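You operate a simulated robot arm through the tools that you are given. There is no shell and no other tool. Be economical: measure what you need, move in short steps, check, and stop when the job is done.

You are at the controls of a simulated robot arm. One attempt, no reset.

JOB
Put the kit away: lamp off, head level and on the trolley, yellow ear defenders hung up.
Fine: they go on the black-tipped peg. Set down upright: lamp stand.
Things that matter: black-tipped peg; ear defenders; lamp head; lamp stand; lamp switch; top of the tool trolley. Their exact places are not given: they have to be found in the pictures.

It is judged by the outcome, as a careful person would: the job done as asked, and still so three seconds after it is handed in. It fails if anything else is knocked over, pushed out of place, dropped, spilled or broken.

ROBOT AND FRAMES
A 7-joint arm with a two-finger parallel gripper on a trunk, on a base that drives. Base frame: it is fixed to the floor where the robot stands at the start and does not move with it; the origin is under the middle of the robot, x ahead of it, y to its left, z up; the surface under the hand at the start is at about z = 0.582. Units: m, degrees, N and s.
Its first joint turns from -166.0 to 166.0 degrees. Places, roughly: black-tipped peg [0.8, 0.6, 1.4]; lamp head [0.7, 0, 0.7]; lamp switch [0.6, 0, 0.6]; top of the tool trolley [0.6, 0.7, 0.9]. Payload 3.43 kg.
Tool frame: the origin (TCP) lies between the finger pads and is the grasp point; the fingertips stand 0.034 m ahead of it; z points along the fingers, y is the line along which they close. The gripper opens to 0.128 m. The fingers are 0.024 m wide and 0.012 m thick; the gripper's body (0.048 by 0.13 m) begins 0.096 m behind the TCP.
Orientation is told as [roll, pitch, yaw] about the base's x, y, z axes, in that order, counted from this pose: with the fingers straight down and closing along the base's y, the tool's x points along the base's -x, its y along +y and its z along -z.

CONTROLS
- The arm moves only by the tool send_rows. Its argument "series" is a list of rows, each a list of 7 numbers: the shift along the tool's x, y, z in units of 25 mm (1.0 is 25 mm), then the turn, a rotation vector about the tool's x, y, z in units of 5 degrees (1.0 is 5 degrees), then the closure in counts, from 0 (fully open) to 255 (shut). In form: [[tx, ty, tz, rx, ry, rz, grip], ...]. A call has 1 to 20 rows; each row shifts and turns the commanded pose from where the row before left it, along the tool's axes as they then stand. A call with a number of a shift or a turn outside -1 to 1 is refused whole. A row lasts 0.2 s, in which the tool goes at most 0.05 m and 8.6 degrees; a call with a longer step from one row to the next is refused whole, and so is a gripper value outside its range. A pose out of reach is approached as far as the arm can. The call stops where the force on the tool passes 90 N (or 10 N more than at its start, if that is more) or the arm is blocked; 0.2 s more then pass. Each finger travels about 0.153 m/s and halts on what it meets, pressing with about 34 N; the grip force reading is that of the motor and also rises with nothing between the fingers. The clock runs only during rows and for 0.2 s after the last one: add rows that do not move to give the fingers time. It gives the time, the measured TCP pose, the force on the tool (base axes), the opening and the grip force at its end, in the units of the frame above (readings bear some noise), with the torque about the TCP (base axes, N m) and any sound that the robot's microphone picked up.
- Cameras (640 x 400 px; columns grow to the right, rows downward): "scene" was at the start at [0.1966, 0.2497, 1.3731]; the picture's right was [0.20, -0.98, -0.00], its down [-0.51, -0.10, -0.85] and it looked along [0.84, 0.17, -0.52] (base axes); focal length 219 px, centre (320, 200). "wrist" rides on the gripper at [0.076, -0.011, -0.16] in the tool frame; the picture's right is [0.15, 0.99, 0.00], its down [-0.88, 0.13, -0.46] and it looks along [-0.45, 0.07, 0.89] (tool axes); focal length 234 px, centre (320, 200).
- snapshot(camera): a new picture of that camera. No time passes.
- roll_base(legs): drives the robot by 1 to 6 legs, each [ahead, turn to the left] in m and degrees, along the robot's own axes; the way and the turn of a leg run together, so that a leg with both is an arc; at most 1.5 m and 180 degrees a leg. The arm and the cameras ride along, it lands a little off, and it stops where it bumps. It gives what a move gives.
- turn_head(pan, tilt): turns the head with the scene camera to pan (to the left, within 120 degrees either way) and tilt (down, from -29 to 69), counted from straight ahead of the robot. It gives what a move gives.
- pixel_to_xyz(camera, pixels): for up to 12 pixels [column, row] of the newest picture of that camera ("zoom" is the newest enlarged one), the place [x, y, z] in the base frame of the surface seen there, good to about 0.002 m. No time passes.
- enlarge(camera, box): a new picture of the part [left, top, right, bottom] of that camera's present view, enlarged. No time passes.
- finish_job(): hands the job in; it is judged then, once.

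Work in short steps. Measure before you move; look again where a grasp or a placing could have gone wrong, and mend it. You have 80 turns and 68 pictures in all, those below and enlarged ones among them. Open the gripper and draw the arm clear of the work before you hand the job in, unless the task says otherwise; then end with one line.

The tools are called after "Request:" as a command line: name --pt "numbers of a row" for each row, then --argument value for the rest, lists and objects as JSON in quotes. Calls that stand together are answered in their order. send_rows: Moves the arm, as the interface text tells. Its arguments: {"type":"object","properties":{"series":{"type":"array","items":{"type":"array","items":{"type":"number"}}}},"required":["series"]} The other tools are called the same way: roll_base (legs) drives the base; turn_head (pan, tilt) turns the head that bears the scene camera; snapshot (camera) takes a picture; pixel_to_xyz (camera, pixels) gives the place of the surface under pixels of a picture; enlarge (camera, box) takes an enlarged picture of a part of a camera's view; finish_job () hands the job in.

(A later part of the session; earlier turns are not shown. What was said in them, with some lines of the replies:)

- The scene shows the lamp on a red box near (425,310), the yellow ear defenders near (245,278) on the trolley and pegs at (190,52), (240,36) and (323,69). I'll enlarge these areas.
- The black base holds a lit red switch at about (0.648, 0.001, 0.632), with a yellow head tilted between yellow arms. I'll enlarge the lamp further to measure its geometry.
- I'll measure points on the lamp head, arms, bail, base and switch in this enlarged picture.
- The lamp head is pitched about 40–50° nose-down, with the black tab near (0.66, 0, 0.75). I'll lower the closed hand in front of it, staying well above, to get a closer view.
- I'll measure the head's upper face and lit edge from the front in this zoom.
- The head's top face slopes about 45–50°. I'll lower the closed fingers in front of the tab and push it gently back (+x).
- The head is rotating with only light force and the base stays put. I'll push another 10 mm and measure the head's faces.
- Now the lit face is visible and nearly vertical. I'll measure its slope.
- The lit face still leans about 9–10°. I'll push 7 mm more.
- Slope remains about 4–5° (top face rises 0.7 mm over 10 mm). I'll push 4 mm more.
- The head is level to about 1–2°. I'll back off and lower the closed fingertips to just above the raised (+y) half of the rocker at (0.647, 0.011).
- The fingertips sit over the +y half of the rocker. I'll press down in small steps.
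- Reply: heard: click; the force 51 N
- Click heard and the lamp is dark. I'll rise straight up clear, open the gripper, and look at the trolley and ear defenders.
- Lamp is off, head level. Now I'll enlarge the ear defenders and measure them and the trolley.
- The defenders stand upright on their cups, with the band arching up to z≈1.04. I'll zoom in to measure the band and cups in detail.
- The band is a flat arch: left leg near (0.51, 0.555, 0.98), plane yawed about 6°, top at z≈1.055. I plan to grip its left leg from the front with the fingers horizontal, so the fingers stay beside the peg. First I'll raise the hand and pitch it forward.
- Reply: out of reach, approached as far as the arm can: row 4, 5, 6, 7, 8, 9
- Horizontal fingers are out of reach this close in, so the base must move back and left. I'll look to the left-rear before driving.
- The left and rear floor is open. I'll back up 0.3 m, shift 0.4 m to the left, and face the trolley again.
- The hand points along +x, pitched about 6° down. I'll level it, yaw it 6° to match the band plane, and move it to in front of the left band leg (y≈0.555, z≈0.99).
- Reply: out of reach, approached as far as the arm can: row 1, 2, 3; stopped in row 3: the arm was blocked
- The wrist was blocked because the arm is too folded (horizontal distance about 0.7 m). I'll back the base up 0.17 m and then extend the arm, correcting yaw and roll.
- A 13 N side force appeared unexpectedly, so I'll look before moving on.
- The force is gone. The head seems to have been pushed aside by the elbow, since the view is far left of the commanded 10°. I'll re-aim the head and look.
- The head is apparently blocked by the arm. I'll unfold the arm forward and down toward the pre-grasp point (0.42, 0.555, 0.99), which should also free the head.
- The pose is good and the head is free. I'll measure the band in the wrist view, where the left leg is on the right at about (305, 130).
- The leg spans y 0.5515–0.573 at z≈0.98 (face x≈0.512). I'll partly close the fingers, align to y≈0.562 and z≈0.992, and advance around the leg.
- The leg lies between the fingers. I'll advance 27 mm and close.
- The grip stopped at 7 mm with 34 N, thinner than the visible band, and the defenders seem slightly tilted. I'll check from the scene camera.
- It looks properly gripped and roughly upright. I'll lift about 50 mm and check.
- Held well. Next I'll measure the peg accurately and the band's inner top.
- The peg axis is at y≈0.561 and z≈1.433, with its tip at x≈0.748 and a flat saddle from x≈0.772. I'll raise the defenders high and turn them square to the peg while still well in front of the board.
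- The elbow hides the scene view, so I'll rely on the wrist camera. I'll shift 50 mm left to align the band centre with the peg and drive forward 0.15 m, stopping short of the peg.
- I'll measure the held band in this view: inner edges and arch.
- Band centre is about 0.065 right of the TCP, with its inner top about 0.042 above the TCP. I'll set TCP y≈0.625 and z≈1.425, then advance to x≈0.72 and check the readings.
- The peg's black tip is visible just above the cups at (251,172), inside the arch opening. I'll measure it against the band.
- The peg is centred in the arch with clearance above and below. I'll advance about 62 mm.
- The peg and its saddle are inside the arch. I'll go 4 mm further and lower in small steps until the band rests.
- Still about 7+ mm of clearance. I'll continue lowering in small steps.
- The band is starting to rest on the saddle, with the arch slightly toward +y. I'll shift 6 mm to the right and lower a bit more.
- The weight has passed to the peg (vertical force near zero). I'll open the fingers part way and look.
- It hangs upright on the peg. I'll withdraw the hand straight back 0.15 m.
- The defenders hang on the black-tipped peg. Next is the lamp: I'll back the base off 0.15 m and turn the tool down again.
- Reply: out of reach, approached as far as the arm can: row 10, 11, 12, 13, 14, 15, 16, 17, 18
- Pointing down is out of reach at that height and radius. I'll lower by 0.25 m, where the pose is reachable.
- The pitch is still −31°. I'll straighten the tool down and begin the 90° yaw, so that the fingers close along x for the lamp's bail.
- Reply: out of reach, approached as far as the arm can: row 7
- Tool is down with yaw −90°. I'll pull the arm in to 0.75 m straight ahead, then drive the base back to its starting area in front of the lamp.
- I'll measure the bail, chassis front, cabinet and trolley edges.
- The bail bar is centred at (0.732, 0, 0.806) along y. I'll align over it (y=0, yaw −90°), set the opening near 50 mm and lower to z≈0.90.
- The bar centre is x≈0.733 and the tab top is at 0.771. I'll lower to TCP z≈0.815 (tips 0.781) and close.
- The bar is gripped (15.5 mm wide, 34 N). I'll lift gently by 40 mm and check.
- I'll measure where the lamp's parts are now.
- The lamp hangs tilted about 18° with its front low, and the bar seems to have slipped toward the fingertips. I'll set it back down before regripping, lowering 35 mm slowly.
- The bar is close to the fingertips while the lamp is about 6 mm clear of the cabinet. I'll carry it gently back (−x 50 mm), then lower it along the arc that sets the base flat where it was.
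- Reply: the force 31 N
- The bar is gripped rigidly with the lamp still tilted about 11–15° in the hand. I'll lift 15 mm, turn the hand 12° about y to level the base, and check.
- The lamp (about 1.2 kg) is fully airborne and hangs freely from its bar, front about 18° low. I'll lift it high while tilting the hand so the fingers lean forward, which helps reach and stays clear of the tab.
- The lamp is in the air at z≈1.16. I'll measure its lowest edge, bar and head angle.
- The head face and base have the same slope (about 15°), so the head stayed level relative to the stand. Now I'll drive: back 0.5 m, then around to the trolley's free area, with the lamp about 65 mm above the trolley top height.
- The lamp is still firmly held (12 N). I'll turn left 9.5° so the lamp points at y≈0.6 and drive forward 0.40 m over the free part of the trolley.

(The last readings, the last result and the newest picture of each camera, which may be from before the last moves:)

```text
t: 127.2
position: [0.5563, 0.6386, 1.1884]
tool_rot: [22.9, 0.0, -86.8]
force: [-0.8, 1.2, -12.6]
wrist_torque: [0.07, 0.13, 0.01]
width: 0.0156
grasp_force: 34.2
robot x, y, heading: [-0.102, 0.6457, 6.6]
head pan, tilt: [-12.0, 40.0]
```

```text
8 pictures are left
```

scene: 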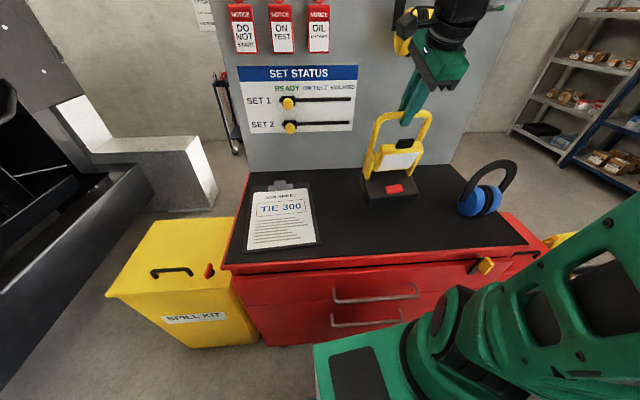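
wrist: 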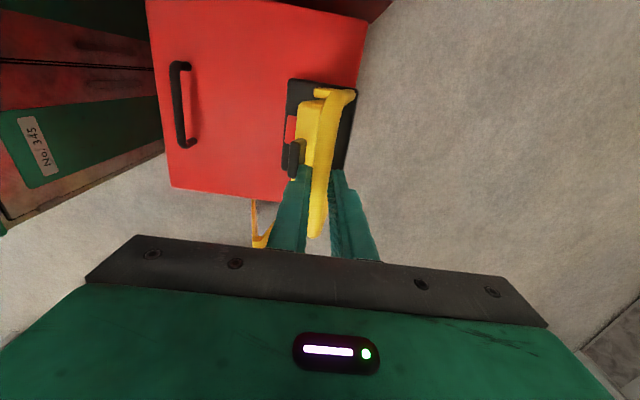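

The lamp is above free trolley surface between the clipboard and the blue defenders. I'll measure its lowest edge and the surroundings.

Request:
pixel_to_xyz --camera "scene" --pixels '[[368, 200], [413, 196], [362, 178], [400, 180], [395, 188], [378, 116], [318, 225], [312, 190], [462, 205], [400, 160], [397, 148], [350, 215]]'

```text
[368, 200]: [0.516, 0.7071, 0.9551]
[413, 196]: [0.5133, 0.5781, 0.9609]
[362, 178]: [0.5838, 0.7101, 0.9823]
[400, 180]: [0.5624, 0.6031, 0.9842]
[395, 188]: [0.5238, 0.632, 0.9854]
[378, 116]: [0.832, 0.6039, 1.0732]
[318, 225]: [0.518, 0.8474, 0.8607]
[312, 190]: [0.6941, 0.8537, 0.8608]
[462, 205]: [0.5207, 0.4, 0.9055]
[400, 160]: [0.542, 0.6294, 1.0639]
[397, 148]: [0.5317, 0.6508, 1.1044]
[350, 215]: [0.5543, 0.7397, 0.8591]
```

The bottom front edge is at z≈0.95 and the surface at 0.860. I'll lower straight down 75 mm, then proceed in small steps.

Request:
send_rows --pt "0 -0.3 0.74 0 0 0 255" --pt "0 -0.3 0.74 0 0 0 255" --pt "0 -0.3 0.74 0 0 0 255" --pt "0 -0.19 0.46 0 0 0 255" --pt "0 -0.06 0.14 0 0 0 255" --pt "0 0 0 0 0 0 255"

Request:
send_rows --pt "0 -0.08 0.18 0 0 0 255" --pt "0 0 0 0 0 0 255"

Request:
send_rows --pt "0 -0.08 0.18 0 0 0 255" --pt "0 0 0 0 0 0 255"

```text
t: 128.6
position: [0.5597, 0.6376, 1.1143]
tool_rot: [23.3, 0.0, -86.8]
force: [6.1, -5.5, 25.4]
wrist_torque: [-1.14, -0.38, -0.03]
width: 0.0149
grasp_force: 27.6
robot x, y, heading: [-0.1023, 0.6491, 6.4]
head pan, tilt: [-12.0, 40.0]
```

```text
t: 129.2
position: [0.5589, 0.6392, 1.1091]
tool_rot: [23.2, 0.1, -86.8]
force: [8.9, -0.1, 35.4]
wrist_torque: [0.09, -0.23, -0.13]
width: 0.0157
grasp_force: 34.4
robot x, y, heading: [-0.1041, 0.6503, 6.4]
head pan, tilt: [-12.0, 40.0]
```

```text
t: 129.8
position: [0.5578, 0.6374, 1.1054]
tool_rot: [23.1, 0.1, -86.7]
force: [8.6, 3.5, 34.2]
wrist_torque: [-0.02, -0.06, -0.11]
width: 0.0156
grasp_force: 33.9
robot x, y, heading: [-0.1046, 0.6465, 6.5]
head pan, tilt: [-12.0, 40.0]
```

Contact made, and the tool is pushed up and toward +x. I'll move it +x so the lamp can rock flat, as its bar must travel about 55 mm.

Request:
send_rows --pt "0 0.37 0.15 0 0 0 255" --pt "0 0.37 0.15 0 0 0 255" --pt "0 0.37 0.15 0 0 0 255" --pt "0 0 0 0 0 0 255"

Request:
enlarge --camera "scene" --box '[340, 90, 460, 230]'

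Request:
pixel_to_xyz --camera "zoom" --pixels '[[200, 280], [200, 310], [195, 255], [250, 290], [250, 270], [300, 300], [215, 130], [255, 200], [255, 225]]'

```text
t: 130.8
position: [0.5878, 0.6401, 1.1018]
tool_rot: [22.8, 0.1, -86.9]
force: [-0.3, 0.0, -12.3]
wrist_torque: [0.06, -0.09, -0.03]
width: 0.0157
grasp_force: 33.7
robot x, y, heading: [-0.0983, 0.6469, 6.6]
head pan, tilt: [-12.0, 40.0]
```

```text
2.86 times, centred on (400, 160) of scene
```

zoom: 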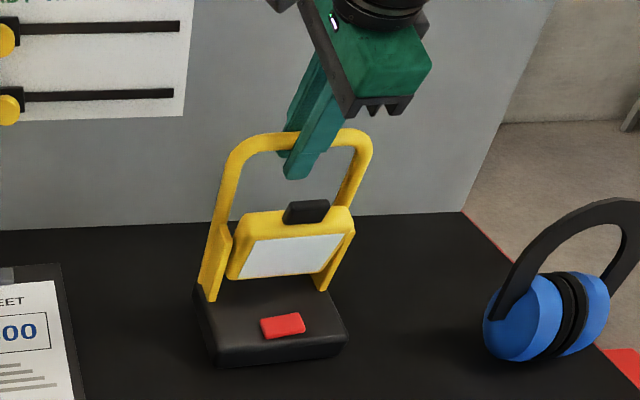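

```text
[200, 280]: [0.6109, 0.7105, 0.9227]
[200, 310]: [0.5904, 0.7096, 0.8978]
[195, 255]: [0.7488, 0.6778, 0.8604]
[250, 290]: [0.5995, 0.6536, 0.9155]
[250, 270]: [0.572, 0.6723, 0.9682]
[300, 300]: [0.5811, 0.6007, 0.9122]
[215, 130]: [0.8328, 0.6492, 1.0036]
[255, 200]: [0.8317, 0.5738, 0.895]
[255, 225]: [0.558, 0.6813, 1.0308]
```

The lamp hangs clear again by about 5 mm. I'll combine small downward and +x motions so it touches and rocks flat.

Request:
send_rows --pt "0 -0.08 0.2 0 0 0 255" --pt "0 0.2 0.2 0 0 0 255" --pt "0 0.3 0.25 0 0 0 255" --pt "0 0.3 0.25 0 0 0 255" --pt "0 0.3 0.25 0 0 0 255" --pt "0 0 0 0 0 0 255"

```text
t: 132.2
position: [0.6233, 0.6423, 1.0839]
tool_rot: [22.5, 0.2, -86.8]
force: [0.2, 1.1, -10.3]
wrist_torque: [-0.12, -0.2, -0.1]
width: 0.0158
grasp_force: 33.8
robot x, y, heading: [-0.0997, 0.6482, 6.6]
head pan, tilt: [-12.0, 40.0]
```

Request:
send_rows --pt "0 -0.02 0.12 0 0 0 255" --pt "0 0.05 0.12 0 0 0 255" --pt "0 0 0 0 0 0 255"

Request:
enlarge --camera "scene" --box '[340, 90, 460, 230]'

Request:
pixel_to_xyz --camera "zoom" --pixels '[[215, 325], [225, 340], [205, 290], [250, 290], [310, 290], [330, 325], [240, 130], [270, 132], [250, 250], [255, 225], [300, 205], [260, 345]]'

```text
t: 133.0
position: [0.6257, 0.643, 1.0828]
tool_rot: [22.9, 0.1, -86.8]
force: [5.0, -0.5, 10.9]
wrist_torque: [-0.04, 0.04, -0.04]
width: 0.0159
grasp_force: 34.7
robot x, y, heading: [-0.1023, 0.6479, 6.5]
head pan, tilt: [-12.0, 40.0]
```

```text
2.86 times, centred on (400, 160) of scene
```

zoom: 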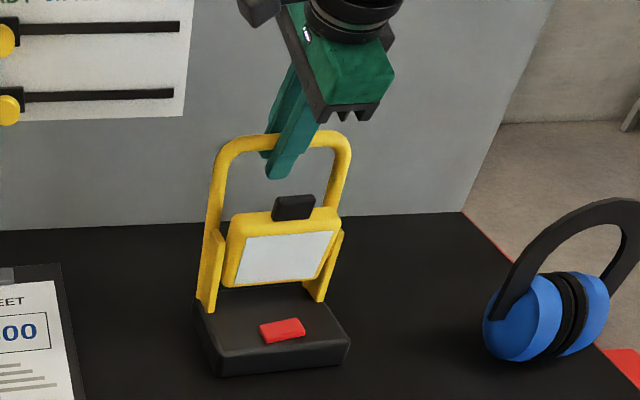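

```text
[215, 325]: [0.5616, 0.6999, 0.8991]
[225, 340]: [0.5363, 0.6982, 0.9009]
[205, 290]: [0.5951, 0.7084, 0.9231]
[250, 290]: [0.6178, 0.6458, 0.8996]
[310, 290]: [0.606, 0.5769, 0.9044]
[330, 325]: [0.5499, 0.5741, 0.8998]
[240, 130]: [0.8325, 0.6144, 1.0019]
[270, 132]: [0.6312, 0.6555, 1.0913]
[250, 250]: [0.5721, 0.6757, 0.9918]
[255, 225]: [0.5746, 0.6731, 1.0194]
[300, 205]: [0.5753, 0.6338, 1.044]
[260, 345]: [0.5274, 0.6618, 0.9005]
```

The base is flat on the trolley (top face z≈0.900 throughout). I'll open the fingers modestly and check the force.

Request:
send_rows --pt "0 0 0 0 0 0 225" --pt "0 0 0 0 0 0 200" --pt "0 0 0 0 0 0 175" --pt "0 0 0 0 0 0 175"

Request:
send_rows --pt "0 0 -0.3 0 0 0 175" --pt "0 0 -0.5 0 0 0 175" --pt "0 0 -0.6 0 0 0 175" --pt "0 0 -0.6 0 0 0 175"

```text
t: 134.0
position: [0.6255, 0.6423, 1.0819]
tool_rot: [23.0, 0.2, -86.9]
force: [0.7, -0.2, -0.5]
wrist_torque: [0.02, -0.01, -0.01]
width: 0.0402
grasp_force: 0.0
robot x, y, heading: [-0.1057, 0.6493, 6.5]
head pan, tilt: [-12.0, 40.0]
```

```text
t: 135.0
position: [0.6067, 0.6416, 1.1274]
tool_rot: [22.9, 0.1, -86.8]
force: [0.3, 0.4, -0.9]
wrist_torque: [-0.05, 0.0, -0.01]
width: 0.0399
grasp_force: 0.1
robot x, y, heading: [-0.0985, 0.6487, 7.0]
head pan, tilt: [-12.0, 40.0]
```

The fingers came free without force. I'll withdraw further up and back, then inspect the lamp and the head angle.

Request:
send_rows --pt "0 0 -1 0 0 0 175" --pt "0 0 -1 0 0 0 175" --pt "0 0 -1 0 0 0 175"

Request:
roll_base --legs '[[-0.3, 0]]'

Request:
turn_head --pan -8 --tilt 22

Request:
snapshot --camera "scene"

```text
t: 135.8
position: [0.5753, 0.6388, 1.1959]
tool_rot: [23.0, 0.2, -86.9]
force: [-0.1, 0.3, -0.1]
wrist_torque: [-0.01, 0.01, 0.03]
width: 0.0401
grasp_force: 0.1
robot x, y, heading: [-0.1017, 0.6475, 6.7]
head pan, tilt: [-12.0, 40.0]
```

```text
t: 137.8
position: [0.2816, 0.6118, 1.1957]
tool_rot: [23.0, 0.1, -86.1]
force: [-1.0, 0.3, -0.1]
wrist_torque: [0.0, -0.03, 0.03]
width: 0.0406
grasp_force: 0.0
robot x, y, heading: [-0.4019, 0.6121, 7.4]
head pan, tilt: [-12.0, 40.0]
```

```text
t: 138.6
position: [0.2647, 0.609, 1.204]
tool_rot: [23.8, 0.2, -86.1]
force: [0.8, -0.5, -0.7]
wrist_torque: [-0.03, -0.02, 0.01]
width: 0.0403
grasp_force: 0.0
robot x, y, heading: [-0.3953, 0.6146, 7.2]
head pan, tilt: [-8.0, 22.0]
```

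```text
5 pictures are left
```

scene: 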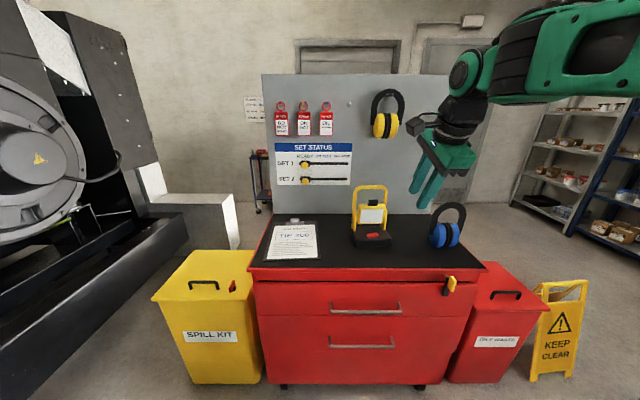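

All looks right. I'll zoom in on the lamp to verify the head angle and the switch.

Request:
enlarge --camera "scene" --box '[345, 178, 397, 250]'

Request:
pixel_to_xyz --camera "zoom" --pixels '[[280, 165], [275, 215], [320, 165], [318, 215], [355, 165], [355, 210], [275, 152], [350, 148], [280, 145], [300, 143], [290, 300], [240, 280]]'

```text
5.56 times, centred on (371, 214) of scene
```

zoom: 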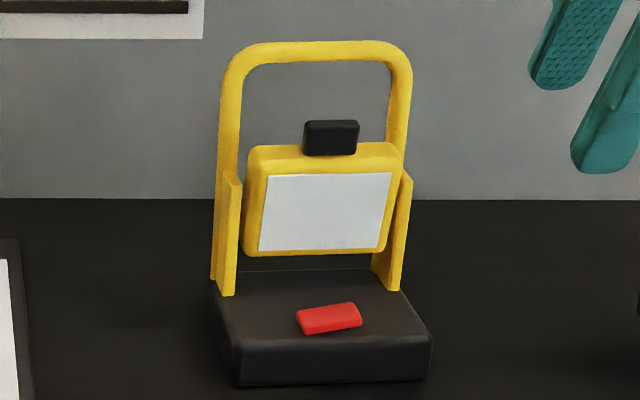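

```text
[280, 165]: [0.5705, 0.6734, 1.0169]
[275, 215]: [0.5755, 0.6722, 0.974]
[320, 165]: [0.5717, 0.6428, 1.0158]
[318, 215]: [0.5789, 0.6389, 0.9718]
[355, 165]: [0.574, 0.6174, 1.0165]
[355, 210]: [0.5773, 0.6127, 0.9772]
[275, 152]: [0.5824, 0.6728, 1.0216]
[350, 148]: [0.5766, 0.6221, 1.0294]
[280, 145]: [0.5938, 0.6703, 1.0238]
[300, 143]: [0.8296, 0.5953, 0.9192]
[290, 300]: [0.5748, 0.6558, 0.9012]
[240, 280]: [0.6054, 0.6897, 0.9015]
```

Row 165 fell on the bezel, so I'll measure strictly within the white face and along the head's top and side.

Request:
pixel_to_xyz --camera "zoom" --pixels '[[285, 182], [280, 240], [325, 182], [320, 240], [370, 182], [365, 240], [260, 165], [254, 240], [270, 154], [272, 148], [380, 150], [380, 145]]'

Request:
enlarge --camera "scene" --box '[355, 195, 390, 230]'

Request:
pixel_to_xyz --camera "zoom" --pixels '[[260, 150], [255, 200], [250, 235], [310, 150], [308, 200], [305, 235], [390, 150], [380, 200], [370, 235], [240, 90], [240, 82], [240, 75]]'

```text
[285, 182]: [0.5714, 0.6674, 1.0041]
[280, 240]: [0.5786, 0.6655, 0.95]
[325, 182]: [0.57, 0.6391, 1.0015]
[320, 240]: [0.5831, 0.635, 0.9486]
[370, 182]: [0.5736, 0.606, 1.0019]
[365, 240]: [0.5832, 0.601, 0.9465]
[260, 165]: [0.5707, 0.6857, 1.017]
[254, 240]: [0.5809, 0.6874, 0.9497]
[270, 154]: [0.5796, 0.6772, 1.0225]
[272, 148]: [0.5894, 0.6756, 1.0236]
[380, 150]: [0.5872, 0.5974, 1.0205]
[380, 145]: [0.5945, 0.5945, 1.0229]
```

```text
11.43 times, centred on (372, 212) of scene
```

zoom: 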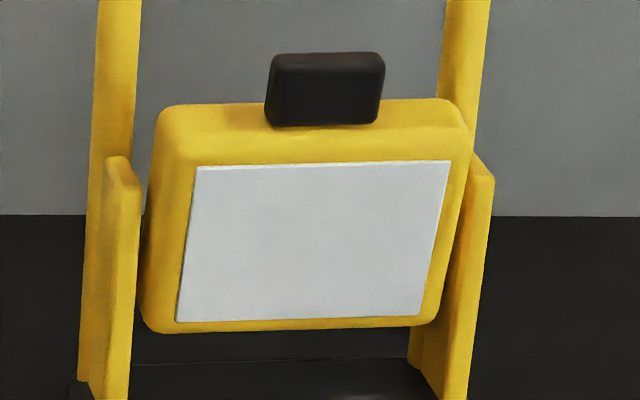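

```text
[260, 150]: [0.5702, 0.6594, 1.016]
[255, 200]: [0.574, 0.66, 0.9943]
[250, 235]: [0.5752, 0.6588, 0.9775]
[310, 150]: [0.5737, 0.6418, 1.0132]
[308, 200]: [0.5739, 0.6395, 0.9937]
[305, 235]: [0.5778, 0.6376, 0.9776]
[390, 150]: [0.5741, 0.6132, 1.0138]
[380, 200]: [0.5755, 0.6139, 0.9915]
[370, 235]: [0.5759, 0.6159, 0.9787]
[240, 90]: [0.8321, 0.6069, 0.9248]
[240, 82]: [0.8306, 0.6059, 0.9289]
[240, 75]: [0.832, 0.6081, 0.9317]
```

The head is about 8° nose-down, so it needs a small correction. I'll measure the tab's position for a gentle push.

Request:
pixel_to_xyz --camera "zoom" --pixels '[[325, 115], [325, 90], [325, 72], [325, 58], [285, 90], [370, 90], [325, 125], [200, 115], [200, 130], [420, 110], [420, 125], [200, 145]]'

```text
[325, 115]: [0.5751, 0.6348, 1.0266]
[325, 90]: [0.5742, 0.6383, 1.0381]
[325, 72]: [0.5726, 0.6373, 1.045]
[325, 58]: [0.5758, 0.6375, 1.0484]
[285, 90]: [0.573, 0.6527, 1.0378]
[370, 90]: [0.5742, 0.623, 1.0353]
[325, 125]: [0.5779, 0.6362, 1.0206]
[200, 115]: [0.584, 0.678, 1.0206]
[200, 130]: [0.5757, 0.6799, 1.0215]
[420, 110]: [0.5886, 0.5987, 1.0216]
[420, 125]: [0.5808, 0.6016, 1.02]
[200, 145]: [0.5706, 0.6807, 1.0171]
```

The tab's front face is at x≈0.573 (z 1.04), leaning 8°; it should end near x≈0.581. I'll close the fingers, drive 0.2 m forward and lower the hand in front of the tab.

Request:
roll_base --legs '[[0.2, 0]]'

Request:
send_rows --pt "0 -0.38 0.92 0 0 0 255" --pt "0 -0.38 0.92 0 0 0 255" --pt "0 -0.38 0.92 0 0 0 255" --pt "0 -0.38 0.92 0 0 0 255" --pt "0 0 0 0 0 0 255"

```text
t: 140.2
position: [0.4636, 0.636, 1.2031]
tool_rot: [23.7, 0.3, -86.0]
force: [0.2, 0.6, -1.0]
wrist_torque: [0.02, 0.0, 0.02]
width: 0.0403
grasp_force: 0.0
robot x, y, heading: [-0.1984, 0.6395, 7.3]
head pan, tilt: [-8.0, 22.0]
```

```text
t: 141.4
position: [0.4523, 0.633, 1.1123]
tool_rot: [24.4, 0.1, -86.1]
force: [0.5, 0.4, 0.0]
wrist_torque: [0.01, -0.03, -0.03]
width: 0.0
grasp_force: 32.7
robot x, y, heading: [-0.197, 0.6388, 7.3]
head pan, tilt: [-8.0, 22.0]
```

Request:
send_rows --pt "0 -0.37 0.82 0 0 0 255" --pt "0 -0.37 0.82 0 0 0 255" --pt "0 0.91 0.41 0 0 0 255" --pt "0 0.91 0.41 0 0 0 255" --pt "0 0.91 0.41 0 0 0 255" --pt "0 0.3 0.14 0 0 0 255" --pt "0 0 0 0 0 0 255"

```text
t: 143.0
position: [0.5377, 0.6394, 1.0686]
tool_rot: [24.3, 0.2, -86.1]
force: [1.0, -0.5, 0.3]
wrist_torque: [0.01, 0.0, 0.0]
width: 0.0
grasp_force: 33.9
robot x, y, heading: [-0.197, 0.6377, 7.5]
head pan, tilt: [-8.0, 22.0]
```

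The tip is about 11 mm short of the tab. I'll advance 18 mm in small steps, retreat and re-measure.

Request:
send_rows --pt "0 0.22 0.1 0 0 0 255" --pt "0 0.22 0.1 0 0 0 255" --pt "0 0.11 0.05 0 0 0 255" --pt "0 0.11 0.05 0 0 0 255" --pt "0 0 0 0 0 0 255"

Request:
send_rows --pt "0 -0.46 -0.2 0 0 0 255" --pt "0 -0.91 -0.41 0 0 0 255" --pt "0 -0.91 -0.41 0 0 0 255" --pt "0 0.38 -0.92 0 0 0 255" --pt "0 0.38 -0.92 0 0 0 255" --pt "0 0 -1 0 0 0 255"

Request:
turn_head --pan -12 --tilt 35

Request:
snapshot --camera "scene"

```text
t: 144.2
position: [0.5537, 0.6402, 1.0679]
tool_rot: [24.3, 0.2, -86.1]
force: [-0.3, 0.3, -0.7]
wrist_torque: [-0.01, -0.04, -0.04]
width: 0.0001
grasp_force: 32.8
robot x, y, heading: [-0.1982, 0.6402, 7.3]
head pan, tilt: [-8.0, 22.0]
```

```text
t: 145.6
position: [0.4813, 0.637, 1.1387]
tool_rot: [24.6, 0.2, -86.1]
force: [1.1, -0.5, 0.7]
wrist_torque: [0.01, 0.01, -0.02]
width: 0.0
grasp_force: 33.6
robot x, y, heading: [-0.2, 0.633, 7.5]
head pan, tilt: [-8.0, 22.0]
```

```text
t: 146.4
position: [0.4812, 0.6366, 1.1378]
tool_rot: [24.4, 0.3, -86.2]
force: [0.7, -0.1, -0.1]
wrist_torque: [-0.03, -0.01, -0.03]
width: 0.0003
grasp_force: 32.6
robot x, y, heading: [-0.202, 0.6375, 7.3]
head pan, tilt: [-12.0, 35.0]
```

```text
2 pictures are left
```

scene: 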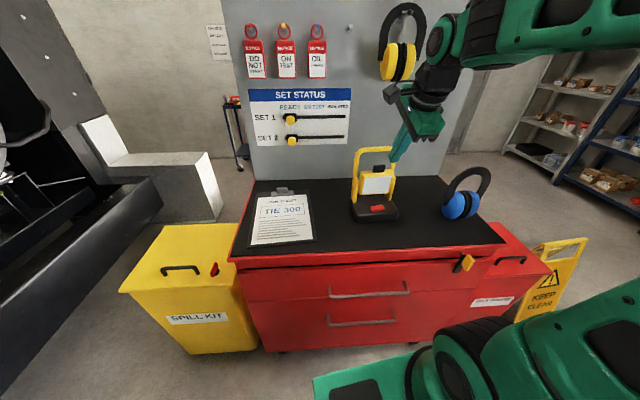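

I'll measure the face, tab and top after the push.

Request:
enlarge --camera "scene" --box '[350, 158, 396, 200]'

Request:
pixel_to_xyz --camera "zoom" --pixels '[[215, 260], [210, 310], [270, 260], [265, 310], [340, 260], [330, 310], [170, 260], [165, 310], [330, 190], [330, 225], [190, 215], [190, 230]]'

```text
9.52 times, centred on (373, 179) of scene
```

zoom: 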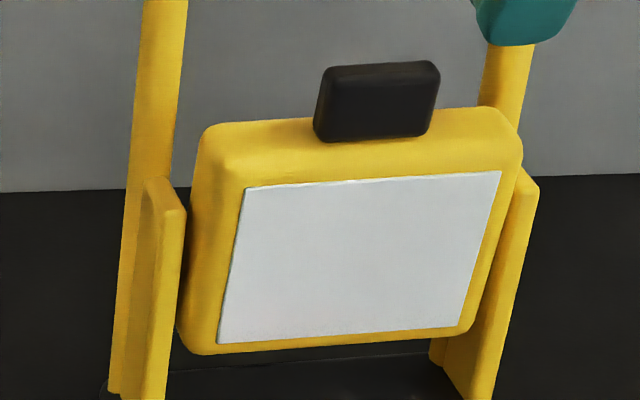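

```text
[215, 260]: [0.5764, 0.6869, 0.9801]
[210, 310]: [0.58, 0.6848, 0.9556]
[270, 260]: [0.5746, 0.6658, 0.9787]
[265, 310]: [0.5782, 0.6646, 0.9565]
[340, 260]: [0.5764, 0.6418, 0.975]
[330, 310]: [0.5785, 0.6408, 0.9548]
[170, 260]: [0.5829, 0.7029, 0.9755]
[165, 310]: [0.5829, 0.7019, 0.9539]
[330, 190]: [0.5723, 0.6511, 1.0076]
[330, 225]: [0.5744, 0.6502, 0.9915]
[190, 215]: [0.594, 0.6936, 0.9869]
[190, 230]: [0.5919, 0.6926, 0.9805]
```

Request:
pixel_to_xyz --camera "zoom" --pixels '[[370, 128], [370, 110], [370, 90], [370, 78], [400, 125], [400, 85], [250, 130], [250, 150], [460, 120], [460, 140], [440, 190], [430, 310]]'

Request:
pixel_to_xyz --camera "zoom" --pixels '[[280, 200], [260, 330], [350, 195], [330, 325], [400, 190], [385, 320], [460, 190], [445, 315], [300, 130], [300, 145], [345, 68], [400, 66]]'

```text
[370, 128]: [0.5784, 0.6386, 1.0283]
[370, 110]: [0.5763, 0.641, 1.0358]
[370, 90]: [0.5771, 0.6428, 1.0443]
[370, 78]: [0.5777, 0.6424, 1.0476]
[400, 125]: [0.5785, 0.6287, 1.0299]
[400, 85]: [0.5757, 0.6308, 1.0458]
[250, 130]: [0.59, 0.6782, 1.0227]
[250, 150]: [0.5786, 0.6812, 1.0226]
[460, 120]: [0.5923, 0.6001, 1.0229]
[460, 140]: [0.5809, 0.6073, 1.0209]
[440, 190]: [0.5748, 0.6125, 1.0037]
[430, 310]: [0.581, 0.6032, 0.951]
```

```text
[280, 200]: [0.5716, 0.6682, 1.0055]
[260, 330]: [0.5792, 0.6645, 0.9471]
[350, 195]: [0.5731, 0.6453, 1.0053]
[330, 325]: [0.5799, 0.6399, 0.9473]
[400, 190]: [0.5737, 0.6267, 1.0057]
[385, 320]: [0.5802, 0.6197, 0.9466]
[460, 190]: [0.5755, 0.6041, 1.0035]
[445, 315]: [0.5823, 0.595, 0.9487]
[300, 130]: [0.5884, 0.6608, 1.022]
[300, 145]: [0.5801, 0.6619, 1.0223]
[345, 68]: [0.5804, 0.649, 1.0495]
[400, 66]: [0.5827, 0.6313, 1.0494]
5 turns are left
```

The face still leans about 6–7°, so it needs about 6 mm more push. I'll return to just in front of the tab.

Request:
send_rows --pt "0 -0.38 0.85 0 0 0 255" --pt "0 -0.38 0.85 0 0 0 255" --pt "0 -0.38 0.85 0 0 0 255" --pt "0 0.91 0.41 0 0 0 255" --pt "0 0.91 0.41 0 0 0 255" --pt "0 0.4 0.18 0 0 0 255" --pt "0 0 0 0 0 0 255"

```text
t: 148.0
position: [0.5416, 0.6412, 1.0722]
tool_rot: [24.5, 0.2, -86.0]
force: [0.1, 0.3, 0.0]
wrist_torque: [0.0, -0.02, -0.02]
width: 0.0
grasp_force: 33.3
robot x, y, heading: [-0.2011, 0.6399, 7.3]
head pan, tilt: [-12.0, 35.0]
4 turns are left
```

I'll push in to TCP x≈0.560, then retreat up and back, open the gripper and measure with the last picture.

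Request:
send_rows --pt "0 -0.07 0.15 0 0 0 255" --pt "0 0.23 0.1 0 0 0 255" --pt "0 0.23 0.1 0 0 0 255" --pt "0 0.12 0.05 0 0 0 255" --pt "0 0.1 0.05 0 0 0 255" --pt "0 0 0 0 0 0 255" --pt "0 -0.46 -0.2 0 0 0 255" --pt "0 -0.91 -0.41 0 0 0 255" --pt "0 -0.91 -0.41 0 0 0 255" --pt "0 0.38 -0.92 0 0 0 255" --pt "0 0.38 -0.92 0 0 0 255" --pt "0 0 -1 0 0 0 255" --pt "0 0 -1 0 0 0 120" --pt "0 0 0 0 0 0 0"

Request:
enlarge --camera "scene" --box '[350, 158, 396, 200]'

Request:
pixel_to_xyz --camera "zoom" --pixels '[[280, 200], [260, 330], [350, 195], [330, 325], [400, 190], [385, 320], [460, 190], [445, 315], [370, 120], [370, 85], [250, 130], [250, 150]]'

```text
t: 151.0
position: [0.4732, 0.6347, 1.1641]
tool_rot: [24.5, 0.2, -86.0]
force: [-1.2, -0.2, -0.1]
wrist_torque: [0.01, -0.01, 0.04]
width: 0.128
grasp_force: 0.0
robot x, y, heading: [-0.1978, 0.6377, 7.2]
head pan, tilt: [-12.0, 35.0]
```

```text
9.52 times, centred on (373, 179) of scene
```

zoom: 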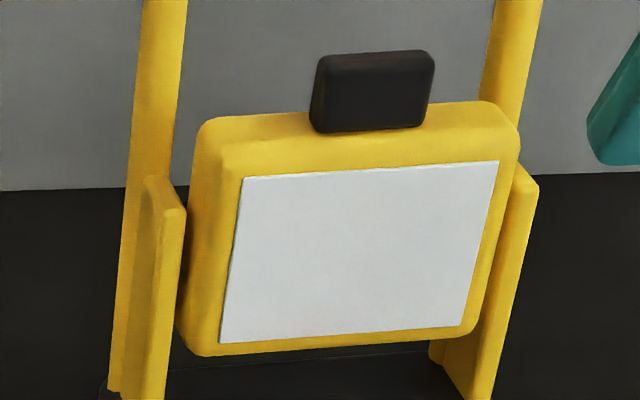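

```text
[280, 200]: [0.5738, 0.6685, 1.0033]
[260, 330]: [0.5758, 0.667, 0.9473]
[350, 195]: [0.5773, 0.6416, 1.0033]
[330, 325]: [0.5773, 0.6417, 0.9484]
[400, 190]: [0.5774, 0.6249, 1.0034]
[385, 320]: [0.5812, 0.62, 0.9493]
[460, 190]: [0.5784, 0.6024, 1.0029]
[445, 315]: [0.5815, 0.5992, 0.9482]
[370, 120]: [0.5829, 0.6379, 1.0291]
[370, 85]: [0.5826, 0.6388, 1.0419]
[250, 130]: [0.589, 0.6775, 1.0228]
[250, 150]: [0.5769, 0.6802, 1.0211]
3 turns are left
```

The head is now level to about 2° (face slope 0.002 over 0.055 m, tab front vertical). I'll back the base away to draw the arm clear.

Request:
roll_base --legs '[[-0.3, 0]]'

```text
t: 153.1
position: [0.1719, 0.5893, 1.1635]
tool_rot: [24.5, 0.1, -86.6]
force: [0.3, 0.4, 0.1]
wrist_torque: [0.04, -0.01, -0.02]
width: 0.1281
grasp_force: 0.1
robot x, y, heading: [-0.4986, 0.6029, 7.2]
head pan, tilt: [-12.0, 35.0]
2 turns are left
```

The arm is clear, the gripper open, and everything is in place, so I'm handing in.

Request:
finish_job

```text
The job is handed in.
```

The job is handed in: the lamp is off and standing upright on the trolley, its head level to about 2°. The yellow ear defenders hang on the black-tipped peg.
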